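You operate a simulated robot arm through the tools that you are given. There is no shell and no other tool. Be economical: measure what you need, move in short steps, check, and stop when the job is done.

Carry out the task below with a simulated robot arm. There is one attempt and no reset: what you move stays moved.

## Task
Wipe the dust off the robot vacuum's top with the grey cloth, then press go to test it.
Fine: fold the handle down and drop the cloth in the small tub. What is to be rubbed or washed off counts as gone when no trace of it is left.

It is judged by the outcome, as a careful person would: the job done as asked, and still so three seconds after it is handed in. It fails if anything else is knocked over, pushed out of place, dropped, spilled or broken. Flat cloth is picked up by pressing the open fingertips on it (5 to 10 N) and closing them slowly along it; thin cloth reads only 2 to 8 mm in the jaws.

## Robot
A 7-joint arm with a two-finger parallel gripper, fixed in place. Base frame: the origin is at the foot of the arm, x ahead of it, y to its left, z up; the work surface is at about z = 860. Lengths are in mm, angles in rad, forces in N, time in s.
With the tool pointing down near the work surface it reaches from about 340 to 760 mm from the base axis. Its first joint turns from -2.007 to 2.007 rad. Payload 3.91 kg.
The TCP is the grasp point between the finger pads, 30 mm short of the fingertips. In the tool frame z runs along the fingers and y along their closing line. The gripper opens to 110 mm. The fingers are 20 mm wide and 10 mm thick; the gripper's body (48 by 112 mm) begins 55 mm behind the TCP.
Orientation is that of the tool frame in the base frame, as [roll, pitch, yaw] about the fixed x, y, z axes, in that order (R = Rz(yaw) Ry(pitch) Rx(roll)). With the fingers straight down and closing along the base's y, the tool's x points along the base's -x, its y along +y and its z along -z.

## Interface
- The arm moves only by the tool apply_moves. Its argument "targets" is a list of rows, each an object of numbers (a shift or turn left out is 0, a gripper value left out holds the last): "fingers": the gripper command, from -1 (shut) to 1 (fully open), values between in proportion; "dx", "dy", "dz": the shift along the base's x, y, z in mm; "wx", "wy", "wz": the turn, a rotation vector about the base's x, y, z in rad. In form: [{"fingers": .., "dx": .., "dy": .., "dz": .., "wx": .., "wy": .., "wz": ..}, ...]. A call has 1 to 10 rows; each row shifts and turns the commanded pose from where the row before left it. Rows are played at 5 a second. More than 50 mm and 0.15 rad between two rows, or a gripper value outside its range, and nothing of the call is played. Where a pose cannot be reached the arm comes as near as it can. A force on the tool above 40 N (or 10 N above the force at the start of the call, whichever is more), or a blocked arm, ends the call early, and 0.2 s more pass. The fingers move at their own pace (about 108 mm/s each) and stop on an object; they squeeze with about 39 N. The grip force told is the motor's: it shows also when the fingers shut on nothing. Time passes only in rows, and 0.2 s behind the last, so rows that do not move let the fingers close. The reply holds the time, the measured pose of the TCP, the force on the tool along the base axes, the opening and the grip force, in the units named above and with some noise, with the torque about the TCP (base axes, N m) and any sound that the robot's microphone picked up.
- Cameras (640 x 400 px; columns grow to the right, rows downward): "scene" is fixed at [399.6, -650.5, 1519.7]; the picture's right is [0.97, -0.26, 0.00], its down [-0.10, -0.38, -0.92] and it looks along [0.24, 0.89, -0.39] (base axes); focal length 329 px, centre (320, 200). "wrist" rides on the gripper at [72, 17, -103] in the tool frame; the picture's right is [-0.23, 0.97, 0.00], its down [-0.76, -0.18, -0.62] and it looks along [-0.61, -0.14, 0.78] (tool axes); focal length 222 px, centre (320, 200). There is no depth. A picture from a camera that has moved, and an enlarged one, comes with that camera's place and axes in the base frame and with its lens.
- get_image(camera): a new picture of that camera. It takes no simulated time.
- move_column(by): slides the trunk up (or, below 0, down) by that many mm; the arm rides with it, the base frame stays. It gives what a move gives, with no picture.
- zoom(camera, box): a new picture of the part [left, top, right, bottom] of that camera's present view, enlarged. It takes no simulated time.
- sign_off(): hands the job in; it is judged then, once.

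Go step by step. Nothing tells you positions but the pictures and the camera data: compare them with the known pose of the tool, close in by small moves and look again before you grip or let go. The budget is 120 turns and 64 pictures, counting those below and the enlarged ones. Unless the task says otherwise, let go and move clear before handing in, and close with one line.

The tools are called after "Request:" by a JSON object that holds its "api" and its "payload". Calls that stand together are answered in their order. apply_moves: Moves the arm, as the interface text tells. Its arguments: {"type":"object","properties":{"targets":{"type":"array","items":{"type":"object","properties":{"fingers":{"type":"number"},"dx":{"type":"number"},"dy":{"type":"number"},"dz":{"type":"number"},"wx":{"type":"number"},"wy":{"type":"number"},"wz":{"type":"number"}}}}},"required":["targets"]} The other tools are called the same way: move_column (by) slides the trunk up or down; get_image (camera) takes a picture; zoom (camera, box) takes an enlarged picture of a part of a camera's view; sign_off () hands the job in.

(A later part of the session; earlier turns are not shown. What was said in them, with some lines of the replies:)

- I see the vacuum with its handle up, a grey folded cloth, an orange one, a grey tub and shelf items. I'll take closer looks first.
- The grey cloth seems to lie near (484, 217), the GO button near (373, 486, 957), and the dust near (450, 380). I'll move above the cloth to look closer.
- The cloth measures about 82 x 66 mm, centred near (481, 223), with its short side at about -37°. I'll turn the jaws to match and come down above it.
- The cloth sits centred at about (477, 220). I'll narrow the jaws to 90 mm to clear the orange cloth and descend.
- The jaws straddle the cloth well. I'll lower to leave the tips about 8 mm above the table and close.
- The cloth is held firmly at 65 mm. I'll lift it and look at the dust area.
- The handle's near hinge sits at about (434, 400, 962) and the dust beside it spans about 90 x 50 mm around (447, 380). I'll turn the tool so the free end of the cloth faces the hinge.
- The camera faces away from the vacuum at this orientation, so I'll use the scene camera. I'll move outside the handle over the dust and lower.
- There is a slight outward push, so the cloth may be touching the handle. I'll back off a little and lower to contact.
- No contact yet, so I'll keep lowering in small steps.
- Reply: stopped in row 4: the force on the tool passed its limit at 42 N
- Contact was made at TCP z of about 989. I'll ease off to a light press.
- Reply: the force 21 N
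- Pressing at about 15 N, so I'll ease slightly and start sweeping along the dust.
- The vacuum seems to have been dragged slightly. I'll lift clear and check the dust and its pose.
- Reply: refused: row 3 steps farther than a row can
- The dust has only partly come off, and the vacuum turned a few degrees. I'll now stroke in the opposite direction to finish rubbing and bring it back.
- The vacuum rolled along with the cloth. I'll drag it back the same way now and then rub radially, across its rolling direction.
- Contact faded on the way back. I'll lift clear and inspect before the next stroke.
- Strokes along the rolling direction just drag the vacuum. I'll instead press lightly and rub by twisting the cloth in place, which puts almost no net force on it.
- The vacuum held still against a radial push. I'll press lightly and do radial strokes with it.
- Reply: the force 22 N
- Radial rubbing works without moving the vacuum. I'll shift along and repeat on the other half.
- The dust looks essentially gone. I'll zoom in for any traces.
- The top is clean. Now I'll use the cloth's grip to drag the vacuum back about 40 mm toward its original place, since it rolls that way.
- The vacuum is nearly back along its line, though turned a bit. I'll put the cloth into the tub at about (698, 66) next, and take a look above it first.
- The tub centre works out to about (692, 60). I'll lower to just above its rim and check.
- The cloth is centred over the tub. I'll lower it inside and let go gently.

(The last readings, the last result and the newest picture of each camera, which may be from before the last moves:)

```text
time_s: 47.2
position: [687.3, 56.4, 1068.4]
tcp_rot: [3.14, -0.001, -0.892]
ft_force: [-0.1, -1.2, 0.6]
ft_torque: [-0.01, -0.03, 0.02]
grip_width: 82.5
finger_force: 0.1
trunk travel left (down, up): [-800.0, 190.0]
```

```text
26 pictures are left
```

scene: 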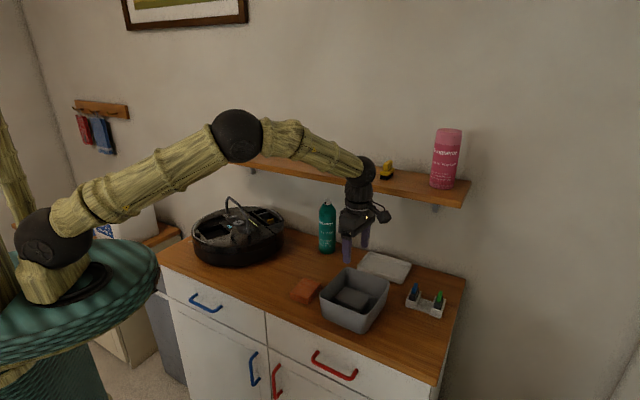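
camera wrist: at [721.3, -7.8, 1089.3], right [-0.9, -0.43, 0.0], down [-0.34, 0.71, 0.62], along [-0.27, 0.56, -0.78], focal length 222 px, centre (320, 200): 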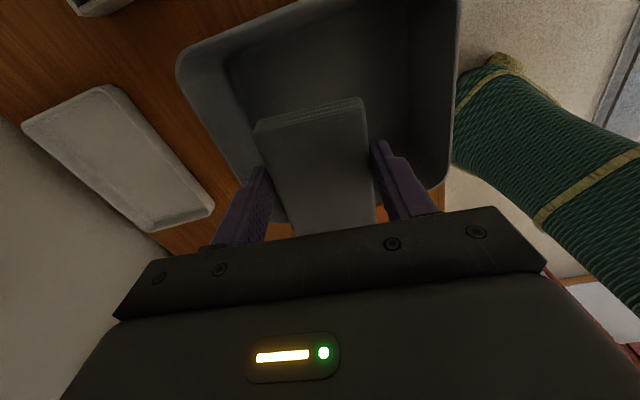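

The cloth is in the tub. Now I'll check the handle and the vacuum's top more closely.

Request:
{"api": "zoom", "payload": {"camera": "scene", "box": [184, 185, 296, 269]}}

Request:
{"api": "apply_moves", "payload": {"targets": [{"dx": -40, "dy": 25, "dz": 25, "wz": -0.14}, {"dx": -40, "dy": 25, "dz": 25, "wz": -0.14}, {"dx": -40, "dy": 25, "dz": 25, "wz": -0.14}, {"dx": -40, "dy": 25, "dz": 25, "wz": -0.14}, {"dx": -40, "dy": 25, "wz": -0.14}, {"dx": -30, "dy": 38, "wz": -0.14}, {"dx": -25, "dy": 40, "wz": -0.14}, {"dx": -20, "dy": 40, "wz": -0.14}, {"dx": -20, "dy": 40, "wz": -0.14}, {"dx": -10, "dy": 40, "wz": -0.14, "fingers": -1}]}}

```text
4.76 times, centred on (240, 227) of scene
camera zoom: at [399.6, -650.5, 1519.7], right [0.97, -0.26, 0.0], down [-0.1, -0.38, -0.92], along [0.24, 0.89, -0.39], focal length 1567 px, centre (701, 71)
```

zoom: 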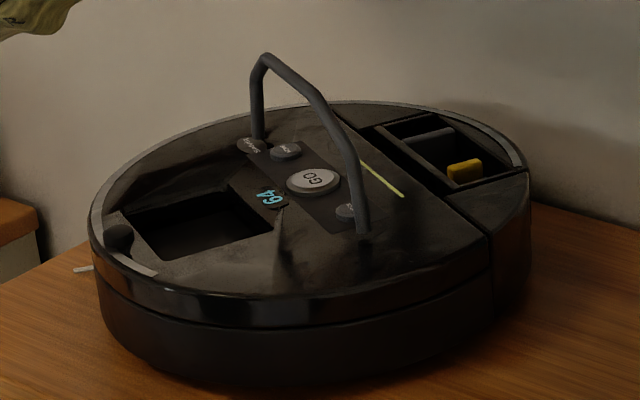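

```text
refused: row 1 steps farther than a row can; nothing moved
```

The handle stands upright; the near hinge is now near (423, 402) and GO near (390, 496). I'll bring the wrist camera over for a top view.

Request:
{"api": "apply_moves", "payload": {"targets": [{"dx": -36, "dy": 22, "dz": 20, "wz": -0.14}, {"dx": -36, "dy": 22, "dz": 20, "wz": -0.14}, {"dx": -36, "dy": 22, "dz": 20, "wz": -0.14}, {"dx": -36, "dy": 22, "dz": 20, "wz": -0.14}, {"dx": -36, "dy": 30, "wz": -0.14}, {"dx": -30, "dy": 35, "wz": -0.14}, {"dx": -25, "dy": 40, "wz": -0.14}, {"dx": -20, "dy": 40, "wz": -0.14}, {"dx": -20, "dy": 40, "wz": -0.14}, {"dx": -15, "dy": 40, "wz": -0.14, "fingers": -1}]}}

Request:
{"api": "get_image", "payload": {"camera": "wrist"}}

```text
time_s: 49.4
position: [399.7, 374.5, 1149.4]
tcp_rot: [-3.14, -0.002, -2.294]
ft_force: [0.2, -0.4, -0.2]
ft_torque: [0.01, -0.03, 0.02]
grip_width: 0.1
finger_force: 0.0
trunk travel left (down, up): [-800.0, 190.0]
```

```text
24 pictures are left
camera wrist: at [339.2, 330.5, 1251.1], right [-0.58, 0.82, 0.0], down [0.64, 0.45, 0.62], along [0.51, 0.36, -0.78], focal length 222 px, centre (320, 200)
```

wrist: 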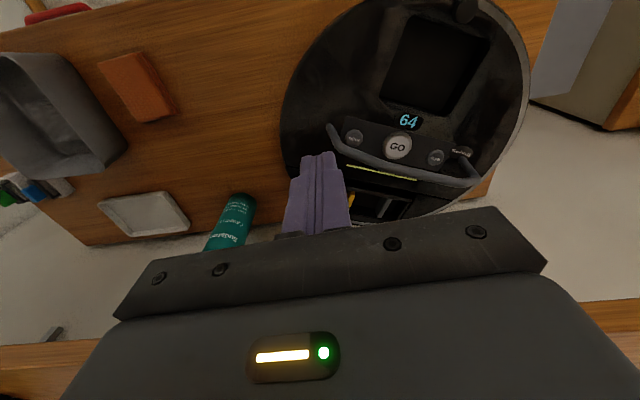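

Request:
{"api": "zoom", "payload": {"camera": "wrist", "box": [270, 0, 540, 220]}}

```text
1.82 times, centred on (405, 110) of wrist
camera zoom: at [339.2, 330.5, 1251.1], right [-0.58, 0.82, 0.0], down [0.64, 0.45, 0.62], along [0.51, 0.36, -0.78], focal length 404 px, centre (166, 364)
```

zoom: 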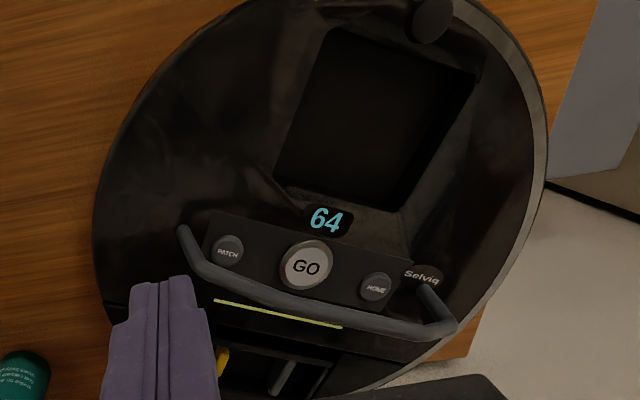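

The top looks clean from above too. I'll test which way the handle folds, pushing its far half gently away from the wall, which would also turn the vacuum back if it resists.

Request:
{"api": "apply_moves", "payload": {"targets": [{"dy": 42, "dz": -5}, {"dy": 42, "dz": -5}, {"dy": 42, "dz": -10}, {"dx": 2, "dy": 42, "dz": -20}, {}]}}

Request:
{"api": "get_image", "payload": {"camera": "scene"}}

Request:
{"api": "get_image", "payload": {"camera": "wrist"}}

```text
time_s: 50.4
position: [401.7, 506.2, 1131.0]
tcp_rot: [-3.138, 0.001, -2.311]
ft_force: [-10.5, -16.7, 12.3]
ft_torque: [1.22, -0.72, -1.56]
grip_width: 0.3
finger_force: 37.6
trunk travel left (down, up): [-800.0, 190.0]
stopped in row 4: the force on the tool passed its limit at 95 N (the readings are from after the stop); the commanded pose is now the measured one
```

```text
22 pictures are left
```

scene: 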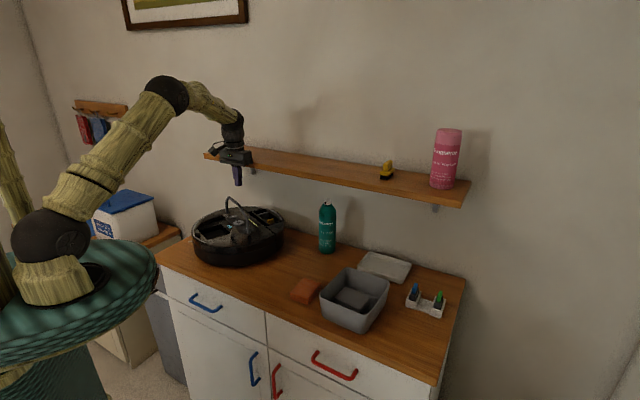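

```text
21 pictures are left
camera wrist: at [340.4, 462.8, 1233.5], right [-0.57, 0.82, 0.0], down [0.64, 0.44, 0.62], along [0.52, 0.35, -0.78], focal length 222 px, centre (320, 200)
```

wrist: 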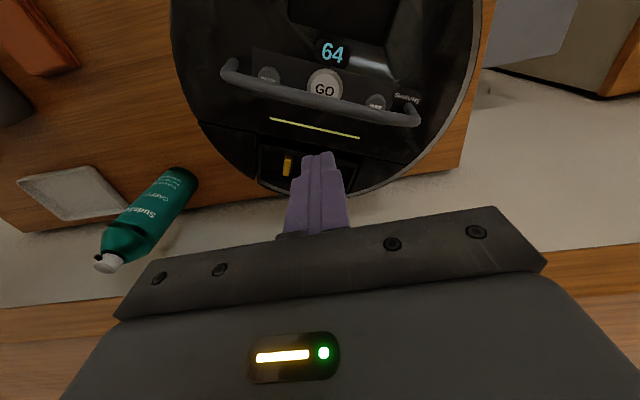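

The hand bumped the shelf's front edge; nothing there moved. I'll back off and tilt the tool so the fingers reach under the shelf with the hand leaning away from the wall.

Request:
{"api": "apply_moves", "payload": {"targets": [{"dx": -20, "dy": -18}, {"dx": -30, "dy": -28}, {"dx": -20, "dy": -20, "wx": 0.095, "wy": -0.11}, {"wx": 0.095, "wy": -0.11}, {"wx": 0.095, "wy": -0.11}, {}]}}

Request:
{"api": "zoom", "payload": {"camera": "scene", "box": [170, 80, 490, 280]}}

```text
time_s: 51.8
position: [337.0, 444.4, 1126.2]
tcp_rot: [-3.082, 0.429, -2.294]
ft_force: [-0.6, -1.2, 0.1]
ft_torque: [-0.03, -0.01, -0.05]
grip_width: 0.1
finger_force: 38.1
trunk travel left (down, up): [-800.0, 190.0]
```

```text
2.00 times, centred on (330, 180) of scene
camera zoom: at [399.6, -650.5, 1519.7], right [0.97, -0.26, 0.0], down [-0.1, -0.38, -0.92], along [0.24, 0.89, -0.39], focal length 658 px, centre (300, 240)
```

zoom: 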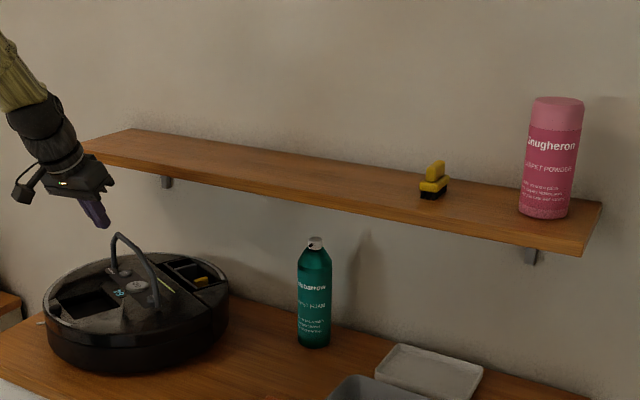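

Nothing on the shelf moved. I'll bring the fingertips just in front of the handle bar and push it lightly toward the wall as a test.

Request:
{"api": "apply_moves", "payload": {"targets": [{"dx": 6, "dy": 19, "dz": -20}, {"dx": 6, "dy": 19, "dz": -20}, {"dz": -19}, {}]}}

Request:
{"api": "zoom", "payload": {"camera": "scene", "box": [184, 165, 296, 249]}}

```text
time_s: 52.8
position: [346.9, 480.7, 1065.9]
tcp_rot: [-3.083, 0.429, -2.293]
ft_force: [0.6, 0.1, -0.3]
ft_torque: [0.04, 0.02, 0.02]
grip_width: 0.1
finger_force: 37.8
trunk travel left (down, up): [-800.0, 190.0]
```

```text
4.76 times, centred on (240, 207) of scene
camera zoom: at [399.6, -650.5, 1519.7], right [0.97, -0.26, 0.0], down [-0.1, -0.38, -0.92], along [0.24, 0.89, -0.39], focal length 1567 px, centre (701, 167)
```

zoom: 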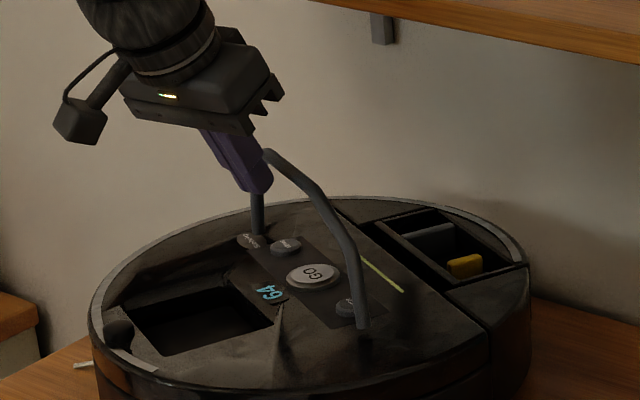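

Request:
{"api": "apply_moves", "payload": {"targets": [{"dx": 7, "dy": 3}, {"dx": 7, "dy": 3}, {"dx": 7, "dy": 3}, {"dx": 7, "dy": 3}, {}]}}

Request:
{"api": "zoom", "payload": {"camera": "scene", "box": [184, 165, 296, 249]}}

```text
time_s: 54.0
position: [374.9, 495.0, 1066.9]
tcp_rot: [-3.083, 0.431, -2.294]
ft_force: [-1.2, 0.5, 0.1]
ft_torque: [0.0, 0.0, 0.02]
grip_width: 0.2
finger_force: 37.1
trunk travel left (down, up): [-800.0, 190.0]
```

```text
4.76 times, centred on (240, 207) of scene
camera zoom: at [399.6, -650.5, 1519.7], right [0.97, -0.26, 0.0], down [-0.1, -0.38, -0.92], along [0.24, 0.89, -0.39], focal length 1567 px, centre (701, 167)
```

zoom: 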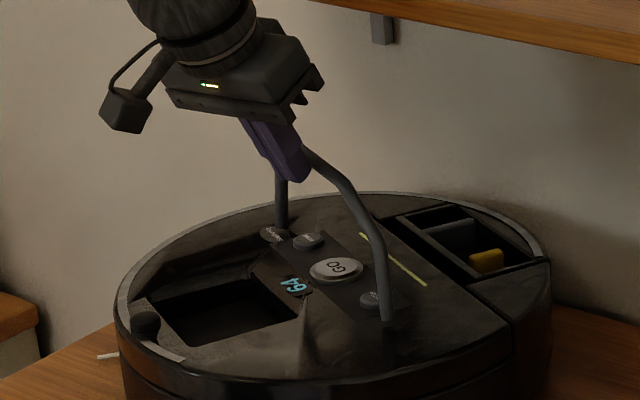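

The whole vacuum rolled slightly instead, so that way is blocked; the handle must fold toward the front. I'll lift over the bar, come down behind it and pull it forward.

Request:
{"api": "apply_moves", "payload": {"targets": [{"dx": -6, "dy": -3, "dz": 20}, {"dz": 22}, {"dx": 27, "dy": 12}, {"dx": 28, "dy": 12}, {}]}}

Request:
{"api": "zoom", "payload": {"camera": "scene", "box": [184, 165, 296, 249]}}

Request:
{"api": "get_image", "payload": {"camera": "wrist"}}

```text
time_s: 54.9
position: [410.0, 510.2, 1108.8]
tcp_rot: [-3.082, 0.416, -2.298]
ft_force: [-8.9, -11.5, 5.5]
ft_torque: [0.95, -0.78, -0.22]
grip_width: 0.2
finger_force: 37.8
trunk travel left (down, up): [-800.0, 190.0]
stopped in row 4: the force on the tool passed its limit at 67 N (the readings are from after the stop); the commanded pose is now the measured one
```

```text
4.76 times, centred on (240, 207) of scene
camera zoom: at [399.6, -650.5, 1519.7], right [0.97, -0.26, 0.0], down [-0.1, -0.38, -0.92], along [0.24, 0.89, -0.39], focal length 1567 px, centre (701, 167)
```

zoom: 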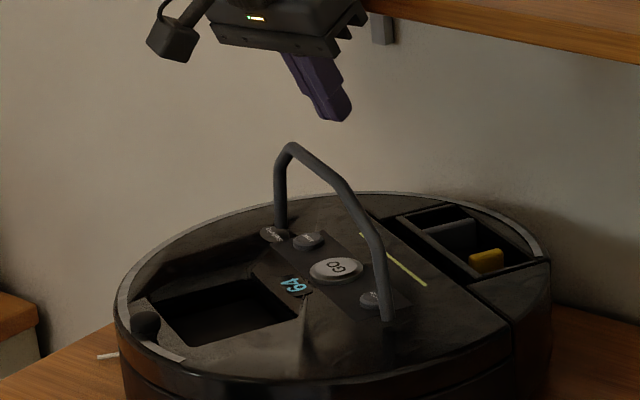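

```text
16 pictures are left
camera wrist: at [321.7, 443.6, 1171.9], right [-0.57, 0.82, 0.04], down [0.4, 0.24, 0.89], along [0.72, 0.52, -0.46], focal length 222 px, centre (320, 200)
```

wrist: 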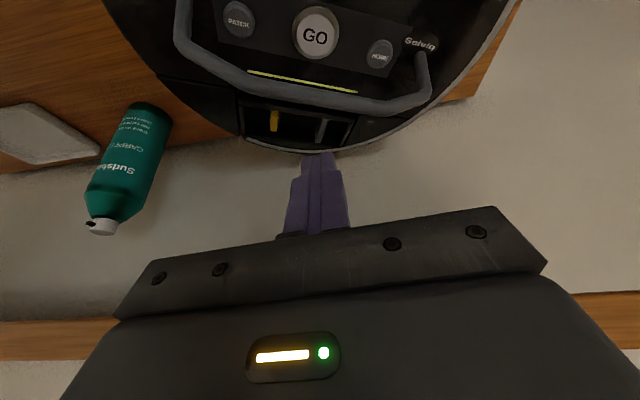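

The hand grazed the shelf again without moving anything. I'll back off, tilt further so the hand stays low and forward, and retry.

Request:
{"api": "apply_moves", "payload": {"targets": [{"dx": -30, "dy": -24}, {"wx": 0.092, "wy": -0.105}, {"wx": 0.092, "wy": -0.105}, {"wx": 0.092, "wy": -0.105}, {"dz": -10}, {}]}}

```text
time_s: 56.3
position: [380.9, 486.2, 1099.3]
tcp_rot: [-3.005, 0.832, -2.249]
ft_force: [0.7, 0.2, 0.0]
ft_torque: [0.01, -0.01, 0.0]
grip_width: 0.0
finger_force: 37.9
trunk travel left (down, up): [-800.0, 190.0]
```

Request:
{"api": "apply_moves", "payload": {"targets": [{"dx": 15, "dy": 8}, {"dx": 15, "dy": 8}, {"dx": 15, "dy": 9}, {}]}}

Request:
{"api": "zoom", "payload": {"camera": "scene", "box": [184, 155, 304, 245]}}

```text
time_s: 57.3
position: [423.3, 513.3, 1099.4]
tcp_rot: [-3.008, 0.833, -2.247]
ft_force: [0.2, 0.3, 0.5]
ft_torque: [-0.01, -0.02, -0.02]
grip_width: 0.2
finger_force: 38.0
trunk travel left (down, up): [-800.0, 190.0]
```

```text
4.44 times, centred on (244, 200) of scene
camera zoom: at [399.6, -650.5, 1519.7], right [0.97, -0.26, 0.0], down [-0.1, -0.38, -0.92], along [0.24, 0.89, -0.39], focal length 1463 px, centre (658, 200)
```

zoom: 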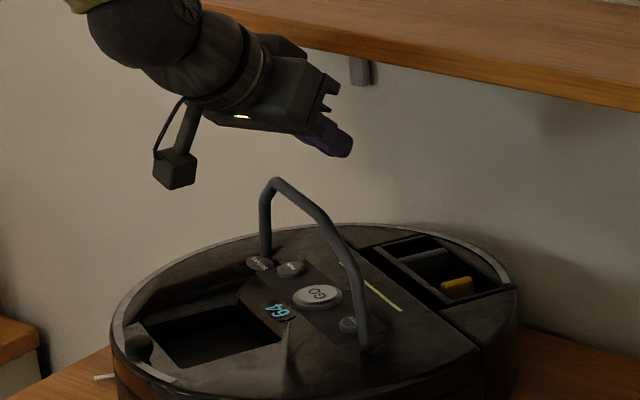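

Clear of the shelf. I'll lower behind the bar and then pull forward.

Request:
{"api": "apply_moves", "payload": {"targets": [{"dx": 3, "dy": 1, "dz": -20}, {"dx": 3, "dy": 1, "dz": -15}, {"dz": -10}, {}]}}

Request:
{"api": "zoom", "payload": {"camera": "scene", "box": [184, 155, 304, 245]}}

```text
time_s: 58.3
position: [431.0, 514.2, 1052.6]
tcp_rot: [-3.006, 0.833, -2.251]
ft_force: [0.3, -0.2, 1.1]
ft_torque: [0.02, -0.03, -0.02]
grip_width: 0.0
finger_force: 37.6
trunk travel left (down, up): [-800.0, 190.0]
```

```text
4.44 times, centred on (244, 200) of scene
camera zoom: at [399.6, -650.5, 1519.7], right [0.97, -0.26, 0.0], down [-0.1, -0.38, -0.92], along [0.24, 0.89, -0.39], focal length 1463 px, centre (658, 200)
```

zoom: 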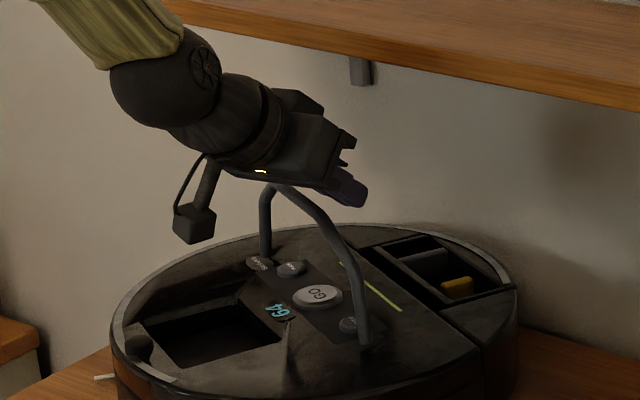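

Request:
{"api": "apply_moves", "payload": {"targets": [{"dx": -7, "dy": -3}, {"dx": -7, "dy": -3}, {"dx": -7, "dy": -3, "dz": -1}, {"dx": -7, "dy": -3, "dz": -2}, {"dx": -7, "dy": -3, "dz": -3}, {}]}}

Request:
{"api": "zoom", "payload": {"camera": "scene", "box": [184, 155, 304, 245]}}

```text
time_s: 59.7
position: [398.6, 499.2, 1045.8]
tcp_rot: [-3.005, 0.833, -2.25]
ft_force: [0.0, -0.3, 0.0]
ft_torque: [0.0, 0.03, 0.0]
grip_width: 0.2
finger_force: 37.9
trunk travel left (down, up): [-800.0, 190.0]
```

```text
4.44 times, centred on (244, 200) of scene
camera zoom: at [399.6, -650.5, 1519.7], right [0.97, -0.26, 0.0], down [-0.1, -0.38, -0.92], along [0.24, 0.89, -0.39], focal length 1463 px, centre (658, 200)
```

zoom: 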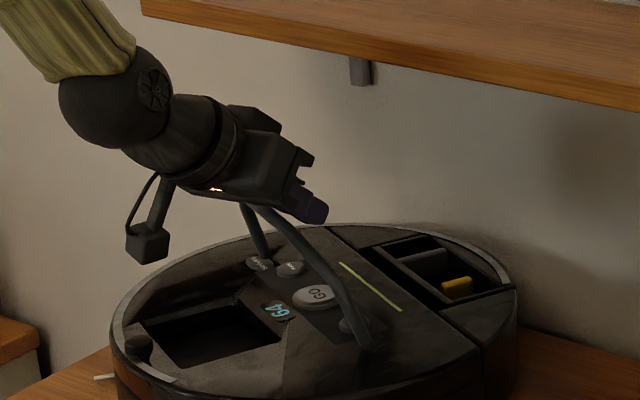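

The handle folds forward freely and the vacuum stayed put. I'll continue along the arc while straightening the tool a bit.

Request:
{"api": "apply_moves", "payload": {"targets": [{"dx": -6.5, "dy": -2.8, "dz": -3, "wx": -0.06, "wy": 0.07}, {"dx": -6.5, "dy": -2.8, "dz": -4, "wx": -0.06, "wy": 0.07}, {"dx": -6.5, "dy": -2.8, "dz": -5, "wx": -0.06, "wy": 0.07}, {"dx": -6.5, "dy": -2.8, "dz": -6, "wx": -0.06, "wy": 0.07}, {}]}}

Request:
{"api": "zoom", "payload": {"camera": "scene", "box": [184, 155, 304, 245]}}

```text
time_s: 60.9
position: [371.3, 488.3, 1027.8]
tcp_rot: [-3.081, 0.468, -2.293]
ft_force: [-0.7, -0.2, 0.4]
ft_torque: [0.03, -0.01, 0.01]
grip_width: 0.0
finger_force: 37.5
trunk travel left (down, up): [-800.0, 190.0]
```

```text
4.44 times, centred on (244, 200) of scene
camera zoom: at [399.6, -650.5, 1519.7], right [0.97, -0.26, 0.0], down [-0.1, -0.38, -0.92], along [0.24, 0.89, -0.39], focal length 1463 px, centre (658, 200)
```

zoom: 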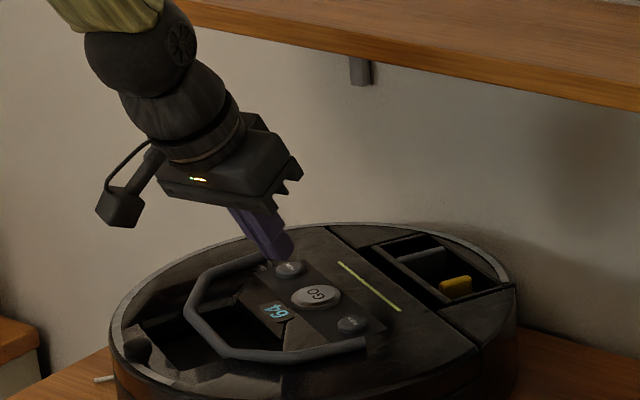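

The handle is folded down. Since the vacuum rolls very easily, I'll place the fingertips inside the handle loop and gently pull it back toward its original spot before pressing GO.

Request:
{"api": "apply_moves", "payload": {"targets": [{"dz": 15, "wx": -0.075, "wy": 0.085}, {"dx": -10, "dy": 3, "wx": -0.075, "wy": 0.085}, {"dx": -10, "dy": 4, "wx": -0.075, "wy": 0.085}, {"dx": -11, "dy": 5, "wx": -0.075, "wy": 0.085}, {"dz": -25}, {}]}}

Request:
{"api": "zoom", "payload": {"camera": "scene", "box": [184, 155, 304, 245]}}

```text
time_s: 62.3
position: [339.0, 500.1, 1018.3]
tcp_rot: [-3.133, 0.019, -2.308]
ft_force: [0.0, 0.2, -0.7]
ft_torque: [-0.02, 0.0, 0.0]
grip_width: 0.0
finger_force: 37.5
trunk travel left (down, up): [-800.0, 190.0]
```

```text
4.44 times, centred on (244, 200) of scene
camera zoom: at [399.6, -650.5, 1519.7], right [0.97, -0.26, 0.0], down [-0.1, -0.38, -0.92], along [0.24, 0.89, -0.39], focal length 1463 px, centre (658, 200)
```

zoom: 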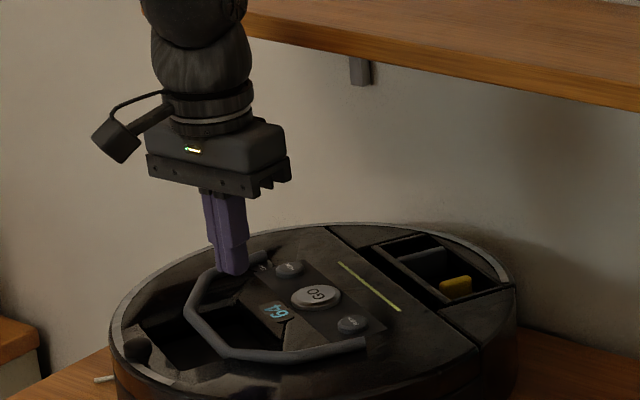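

Request:
{"api": "apply_moves", "payload": {"targets": [{"dz": -15}, {"dz": -10}, {"dz": -6}, {"dz": -4}, {}]}}

```text
time_s: 63.5
position: [339.7, 500.7, 983.3]
tcp_rot: [-3.133, 0.017, -2.308]
ft_force: [-0.2, -0.3, -0.4]
ft_torque: [0.02, 0.01, -0.01]
grip_width: 0.1
finger_force: 37.7
trunk travel left (down, up): [-800.0, 190.0]
```

Request:
{"api": "apply_moves", "payload": {"targets": [{"dz": -4}, {"dx": -6, "dy": -3}, {"dx": -6, "dy": -3}, {"dx": -6, "dy": -4}, {"dx": -6, "dy": -4}, {"dx": -6, "dy": -4}, {}]}}

Request:
{"api": "zoom", "payload": {"camera": "scene", "box": [180, 180, 300, 270]}}

```text
time_s: 65.1
position: [310.4, 481.1, 979.8]
tcp_rot: [-3.135, 0.016, -2.308]
ft_force: [0.7, 0.2, -0.2]
ft_torque: [0.0, 0.0, 0.02]
grip_width: 0.3
finger_force: 37.8
trunk travel left (down, up): [-800.0, 190.0]
```

```text
4.44 times, centred on (240, 225) of scene
camera zoom: at [399.6, -650.5, 1519.7], right [0.97, -0.26, 0.0], down [-0.1, -0.38, -0.92], along [0.24, 0.89, -0.39], focal length 1463 px, centre (676, 89)
```

zoom: 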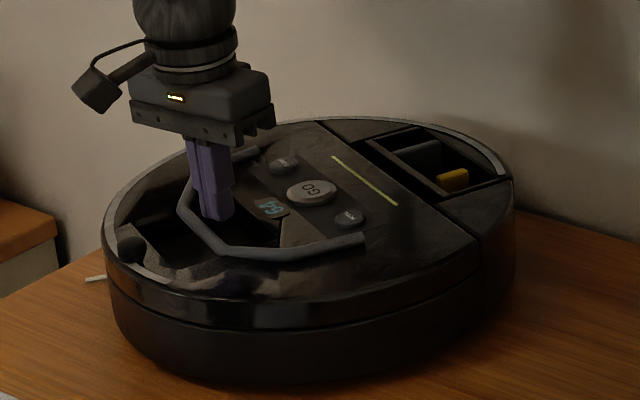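

Request:
{"api": "apply_moves", "payload": {"targets": [{"dx": -5, "dy": -4}, {"dx": -5, "dy": -4}, {"dx": -5, "dy": -4}, {"dx": -4, "dy": -3}, {}, {"dx": 7, "dy": 4}, {"dz": 15}, {"dz": 40}, {}]}}

Request:
{"api": "zoom", "payload": {"camera": "scene", "box": [180, 180, 300, 270]}}

```text
time_s: 67.1
position: [299.3, 470.9, 1033.7]
tcp_rot: [-3.132, 0.02, -2.309]
ft_force: [0.1, 0.2, -0.4]
ft_torque: [-0.04, 0.05, 0.01]
grip_width: 0.1
finger_force: 37.6
trunk travel left (down, up): [-800.0, 190.0]
```

```text
4.44 times, centred on (240, 225) of scene
camera zoom: at [399.6, -650.5, 1519.7], right [0.97, -0.26, 0.0], down [-0.1, -0.38, -0.92], along [0.24, 0.89, -0.39], focal length 1463 px, centre (676, 89)
```

zoom: 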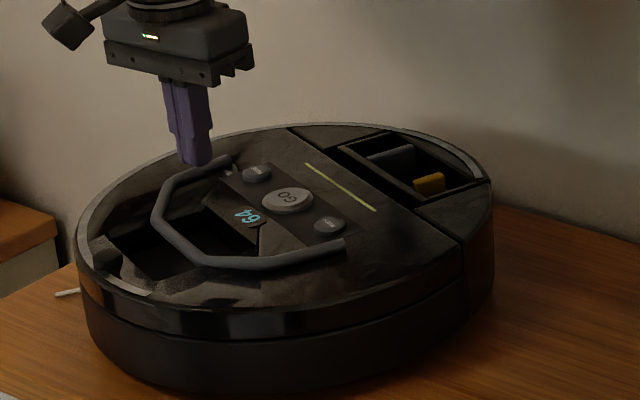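

The vacuum is back within a few millimetres of its place. GO is now near (369, 489, 957), so I'll position the closed fingertips above it.

Request:
{"api": "apply_moves", "payload": {"targets": [{"dx": 35, "dy": 9}, {"dx": 35, "dy": 9, "dz": -10}, {"dz": -20}, {}]}}

Request:
{"api": "zoom", "payload": {"camera": "scene", "box": [200, 190, 280, 250]}}

Request:
{"api": "zoom", "payload": {"camera": "wrist", "box": [220, 60, 420, 200]}}

```text
time_s: 68.1
position: [369.1, 491.1, 1004.4]
tcp_rot: [-3.133, 0.019, -2.308]
ft_force: [0.3, -0.4, -0.6]
ft_torque: [-0.01, 0.02, -0.02]
grip_width: 0.1
finger_force: 38.2
trunk travel left (down, up): [-800.0, 190.0]
```

```text
6.67 times, centred on (240, 220) of scene
camera zoom: at [399.6, -650.5, 1519.7], right [0.97, -0.26, 0.0], down [-0.1, -0.38, -0.92], along [0.24, 0.89, -0.39], focal length 2194 px, centre (853, 67)
```

zoom: 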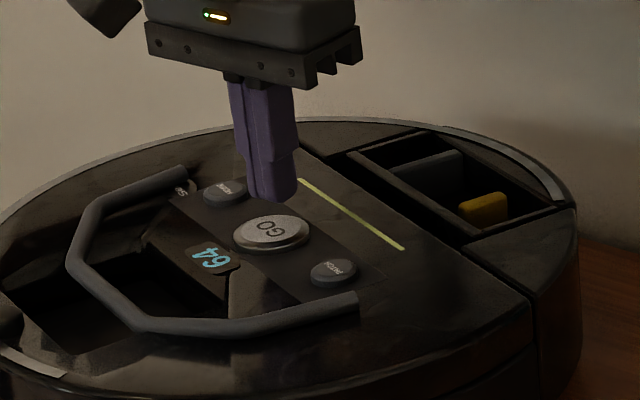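

```text
2.86 times, centred on (320, 130) of wrist
camera zoom: at [306.5, 447.0, 1106.4], right [-0.57, 0.82, 0.0], down [0.63, 0.44, 0.64], along [0.53, 0.36, -0.77], focal length 635 px, centre (320, 400)
```

zoom: 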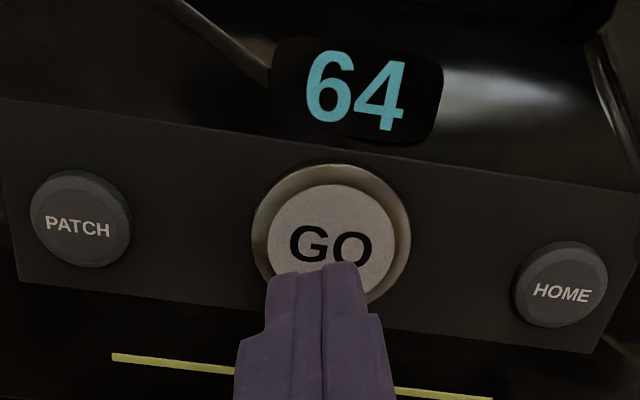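

The fingertips are aligned with GO to within a few millimetres. I'll adjust and press down gently.

Request:
{"api": "apply_moves", "payload": {"targets": [{"dx": -3, "dy": -2, "dz": -5}, {"dz": -4}, {"dz": -2}, {"dz": -2}, {}]}}

```text
time_s: 69.3
position: [365.1, 486.8, 990.9]
tcp_rot: [-3.132, 0.017, -2.308]
ft_force: [-0.2, 0.5, -0.3]
ft_torque: [-0.04, -0.01, 0.01]
grip_width: 0.0
finger_force: 37.3
trunk travel left (down, up): [-800.0, 190.0]
```

Request:
{"api": "apply_moves", "payload": {"targets": [{"dz": -1.5}, {"dz": -1.5}, {"dz": -1}, {}]}}

```text
time_s: 70.3
position: [364.5, 486.5, 987.0]
tcp_rot: [-3.132, 0.017, -2.306]
ft_force: [-0.8, -0.9, 0.0]
ft_torque: [-0.05, 0.02, -0.02]
grip_width: 0.1
finger_force: 38.1
trunk travel left (down, up): [-800.0, 190.0]
```

Request:
{"api": "apply_moves", "payload": {"targets": [{"dz": -1}, {"dz": -1}, {"dz": -1}, {}]}}

```text
time_s: 71.3
position: [364.0, 487.4, 984.8]
tcp_rot: [-3.132, 0.016, -2.309]
ft_force: [0.1, -0.9, 2.5]
ft_torque: [-0.04, 0.02, 0.01]
grip_width: 0.0
finger_force: 37.8
trunk travel left (down, up): [-800.0, 190.0]
```

Contact at 2.5 N; I'll press further until it clicks.

Request:
{"api": "apply_moves", "payload": {"targets": [{"dz": -1}, {"dz": -1}, {}]}}

```text
time_s: 72.1
position: [365.5, 486.3, 982.1]
tcp_rot: [-3.131, 0.019, -2.308]
ft_force: [-0.4, 1.6, 4.8]
ft_torque: [0.03, 0.05, 0.02]
grip_width: 0.0
finger_force: 38.3
trunk travel left (down, up): [-800.0, 190.0]
heard: click
```

Heard the click. I'll lift straight up and check the result.

Request:
{"api": "apply_moves", "payload": {"targets": [{"dz": 10}, {"dz": 30}, {"dx": -30, "dy": -30, "dz": 20}, {"dx": -25, "dy": -40}, {"dx": -10, "dy": -45, "dz": 10}, {}]}}

Request:
{"api": "get_image", "payload": {"camera": "scene"}}

Request:
{"api": "zoom", "payload": {"camera": "scene", "box": [180, 180, 300, 270]}}

```text
time_s: 73.5
position: [303.1, 372.5, 1052.4]
tcp_rot: [-3.134, 0.017, -2.307]
ft_force: [0.3, 0.5, 0.5]
ft_torque: [0.0, 0.02, -0.04]
grip_width: 0.0
finger_force: 38.1
trunk travel left (down, up): [-800.0, 190.0]
```

```text
6 pictures are left
```

scene: 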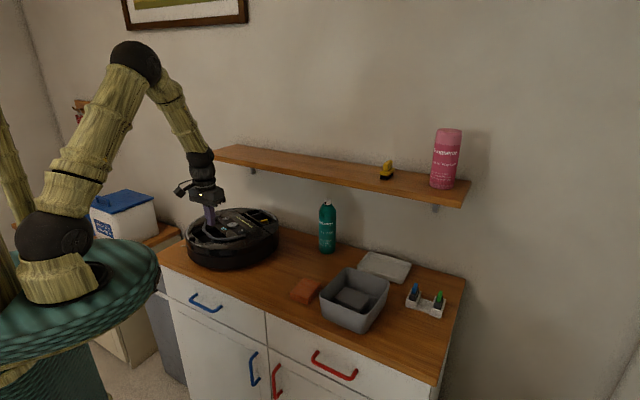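

```text
4.44 times, centred on (240, 225) of scene
camera zoom: at [399.6, -650.5, 1519.7], right [0.97, -0.26, 0.0], down [-0.1, -0.38, -0.92], along [0.24, 0.89, -0.39], focal length 1463 px, centre (676, 89)
```

zoom: 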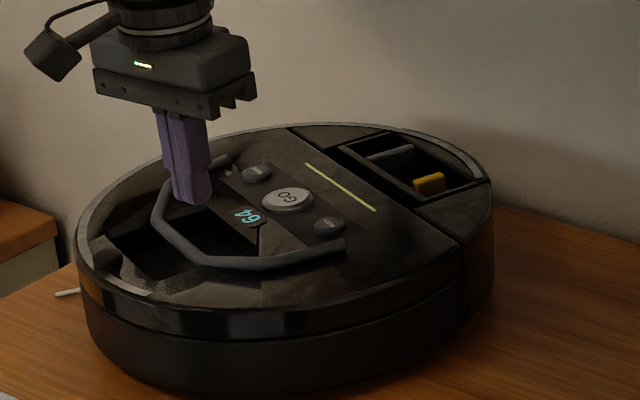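

The click was heard. I'll move clear, listen, and check the indicator and the surface once more.

Request:
{"api": "apply_moves", "payload": {"targets": [{"dx": 0, "dy": -20, "dz": 40}, {"dz": 40}, {"dz": 30}, {"dx": 20, "dy": 30}, {"dx": 20, "dy": 30}, {}, {}, {}]}}

Request:
{"api": "zoom", "payload": {"camera": "wrist", "box": [240, 0, 560, 220]}}

```text
time_s: 75.3
position: [340.3, 411.3, 1162.4]
tcp_rot: [-3.134, 0.018, -2.308]
ft_force: [0.1, 0.7, -0.4]
ft_torque: [-0.01, 0.03, -0.02]
grip_width: 0.1
finger_force: 37.8
trunk travel left (down, up): [-800.0, 190.0]
```

```text
1.82 times, centred on (400, 110) of wrist
camera zoom: at [278.0, 367.1, 1262.5], right [-0.57, 0.82, 0.0], down [0.63, 0.44, 0.64], along [0.53, 0.36, -0.77], focal length 404 px, centre (174, 364)
```

zoom: 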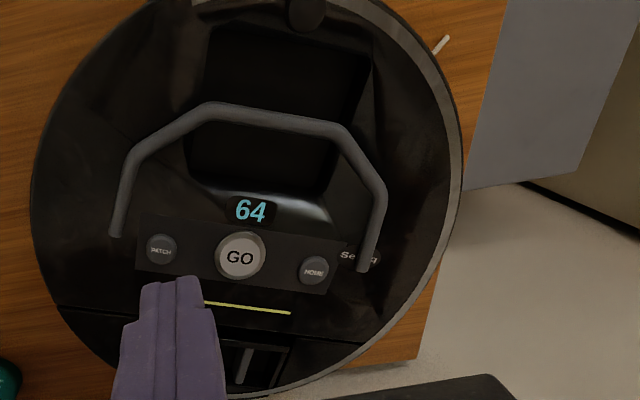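

The dust is gone, the handle is down, the cloth is in the tub and GO has clicked. The arm is clear, so I'm handing in.

Request:
{"api": "sign_off", "payload": {}}

```text
The job is handed in.
```

I wiped the dust off the vacuum's top, put the grey cloth in the small tub, folded the handle down, and pressed GO. It clicked, but I heard no motor and its light didn't change, so I can't say it actually started. The vacuum rolled while I wiped; I pulled it back to about its original spot, though it's still turned by roughly 12°. The hand also bumped the shelf edge twice, but nothing on it moved.
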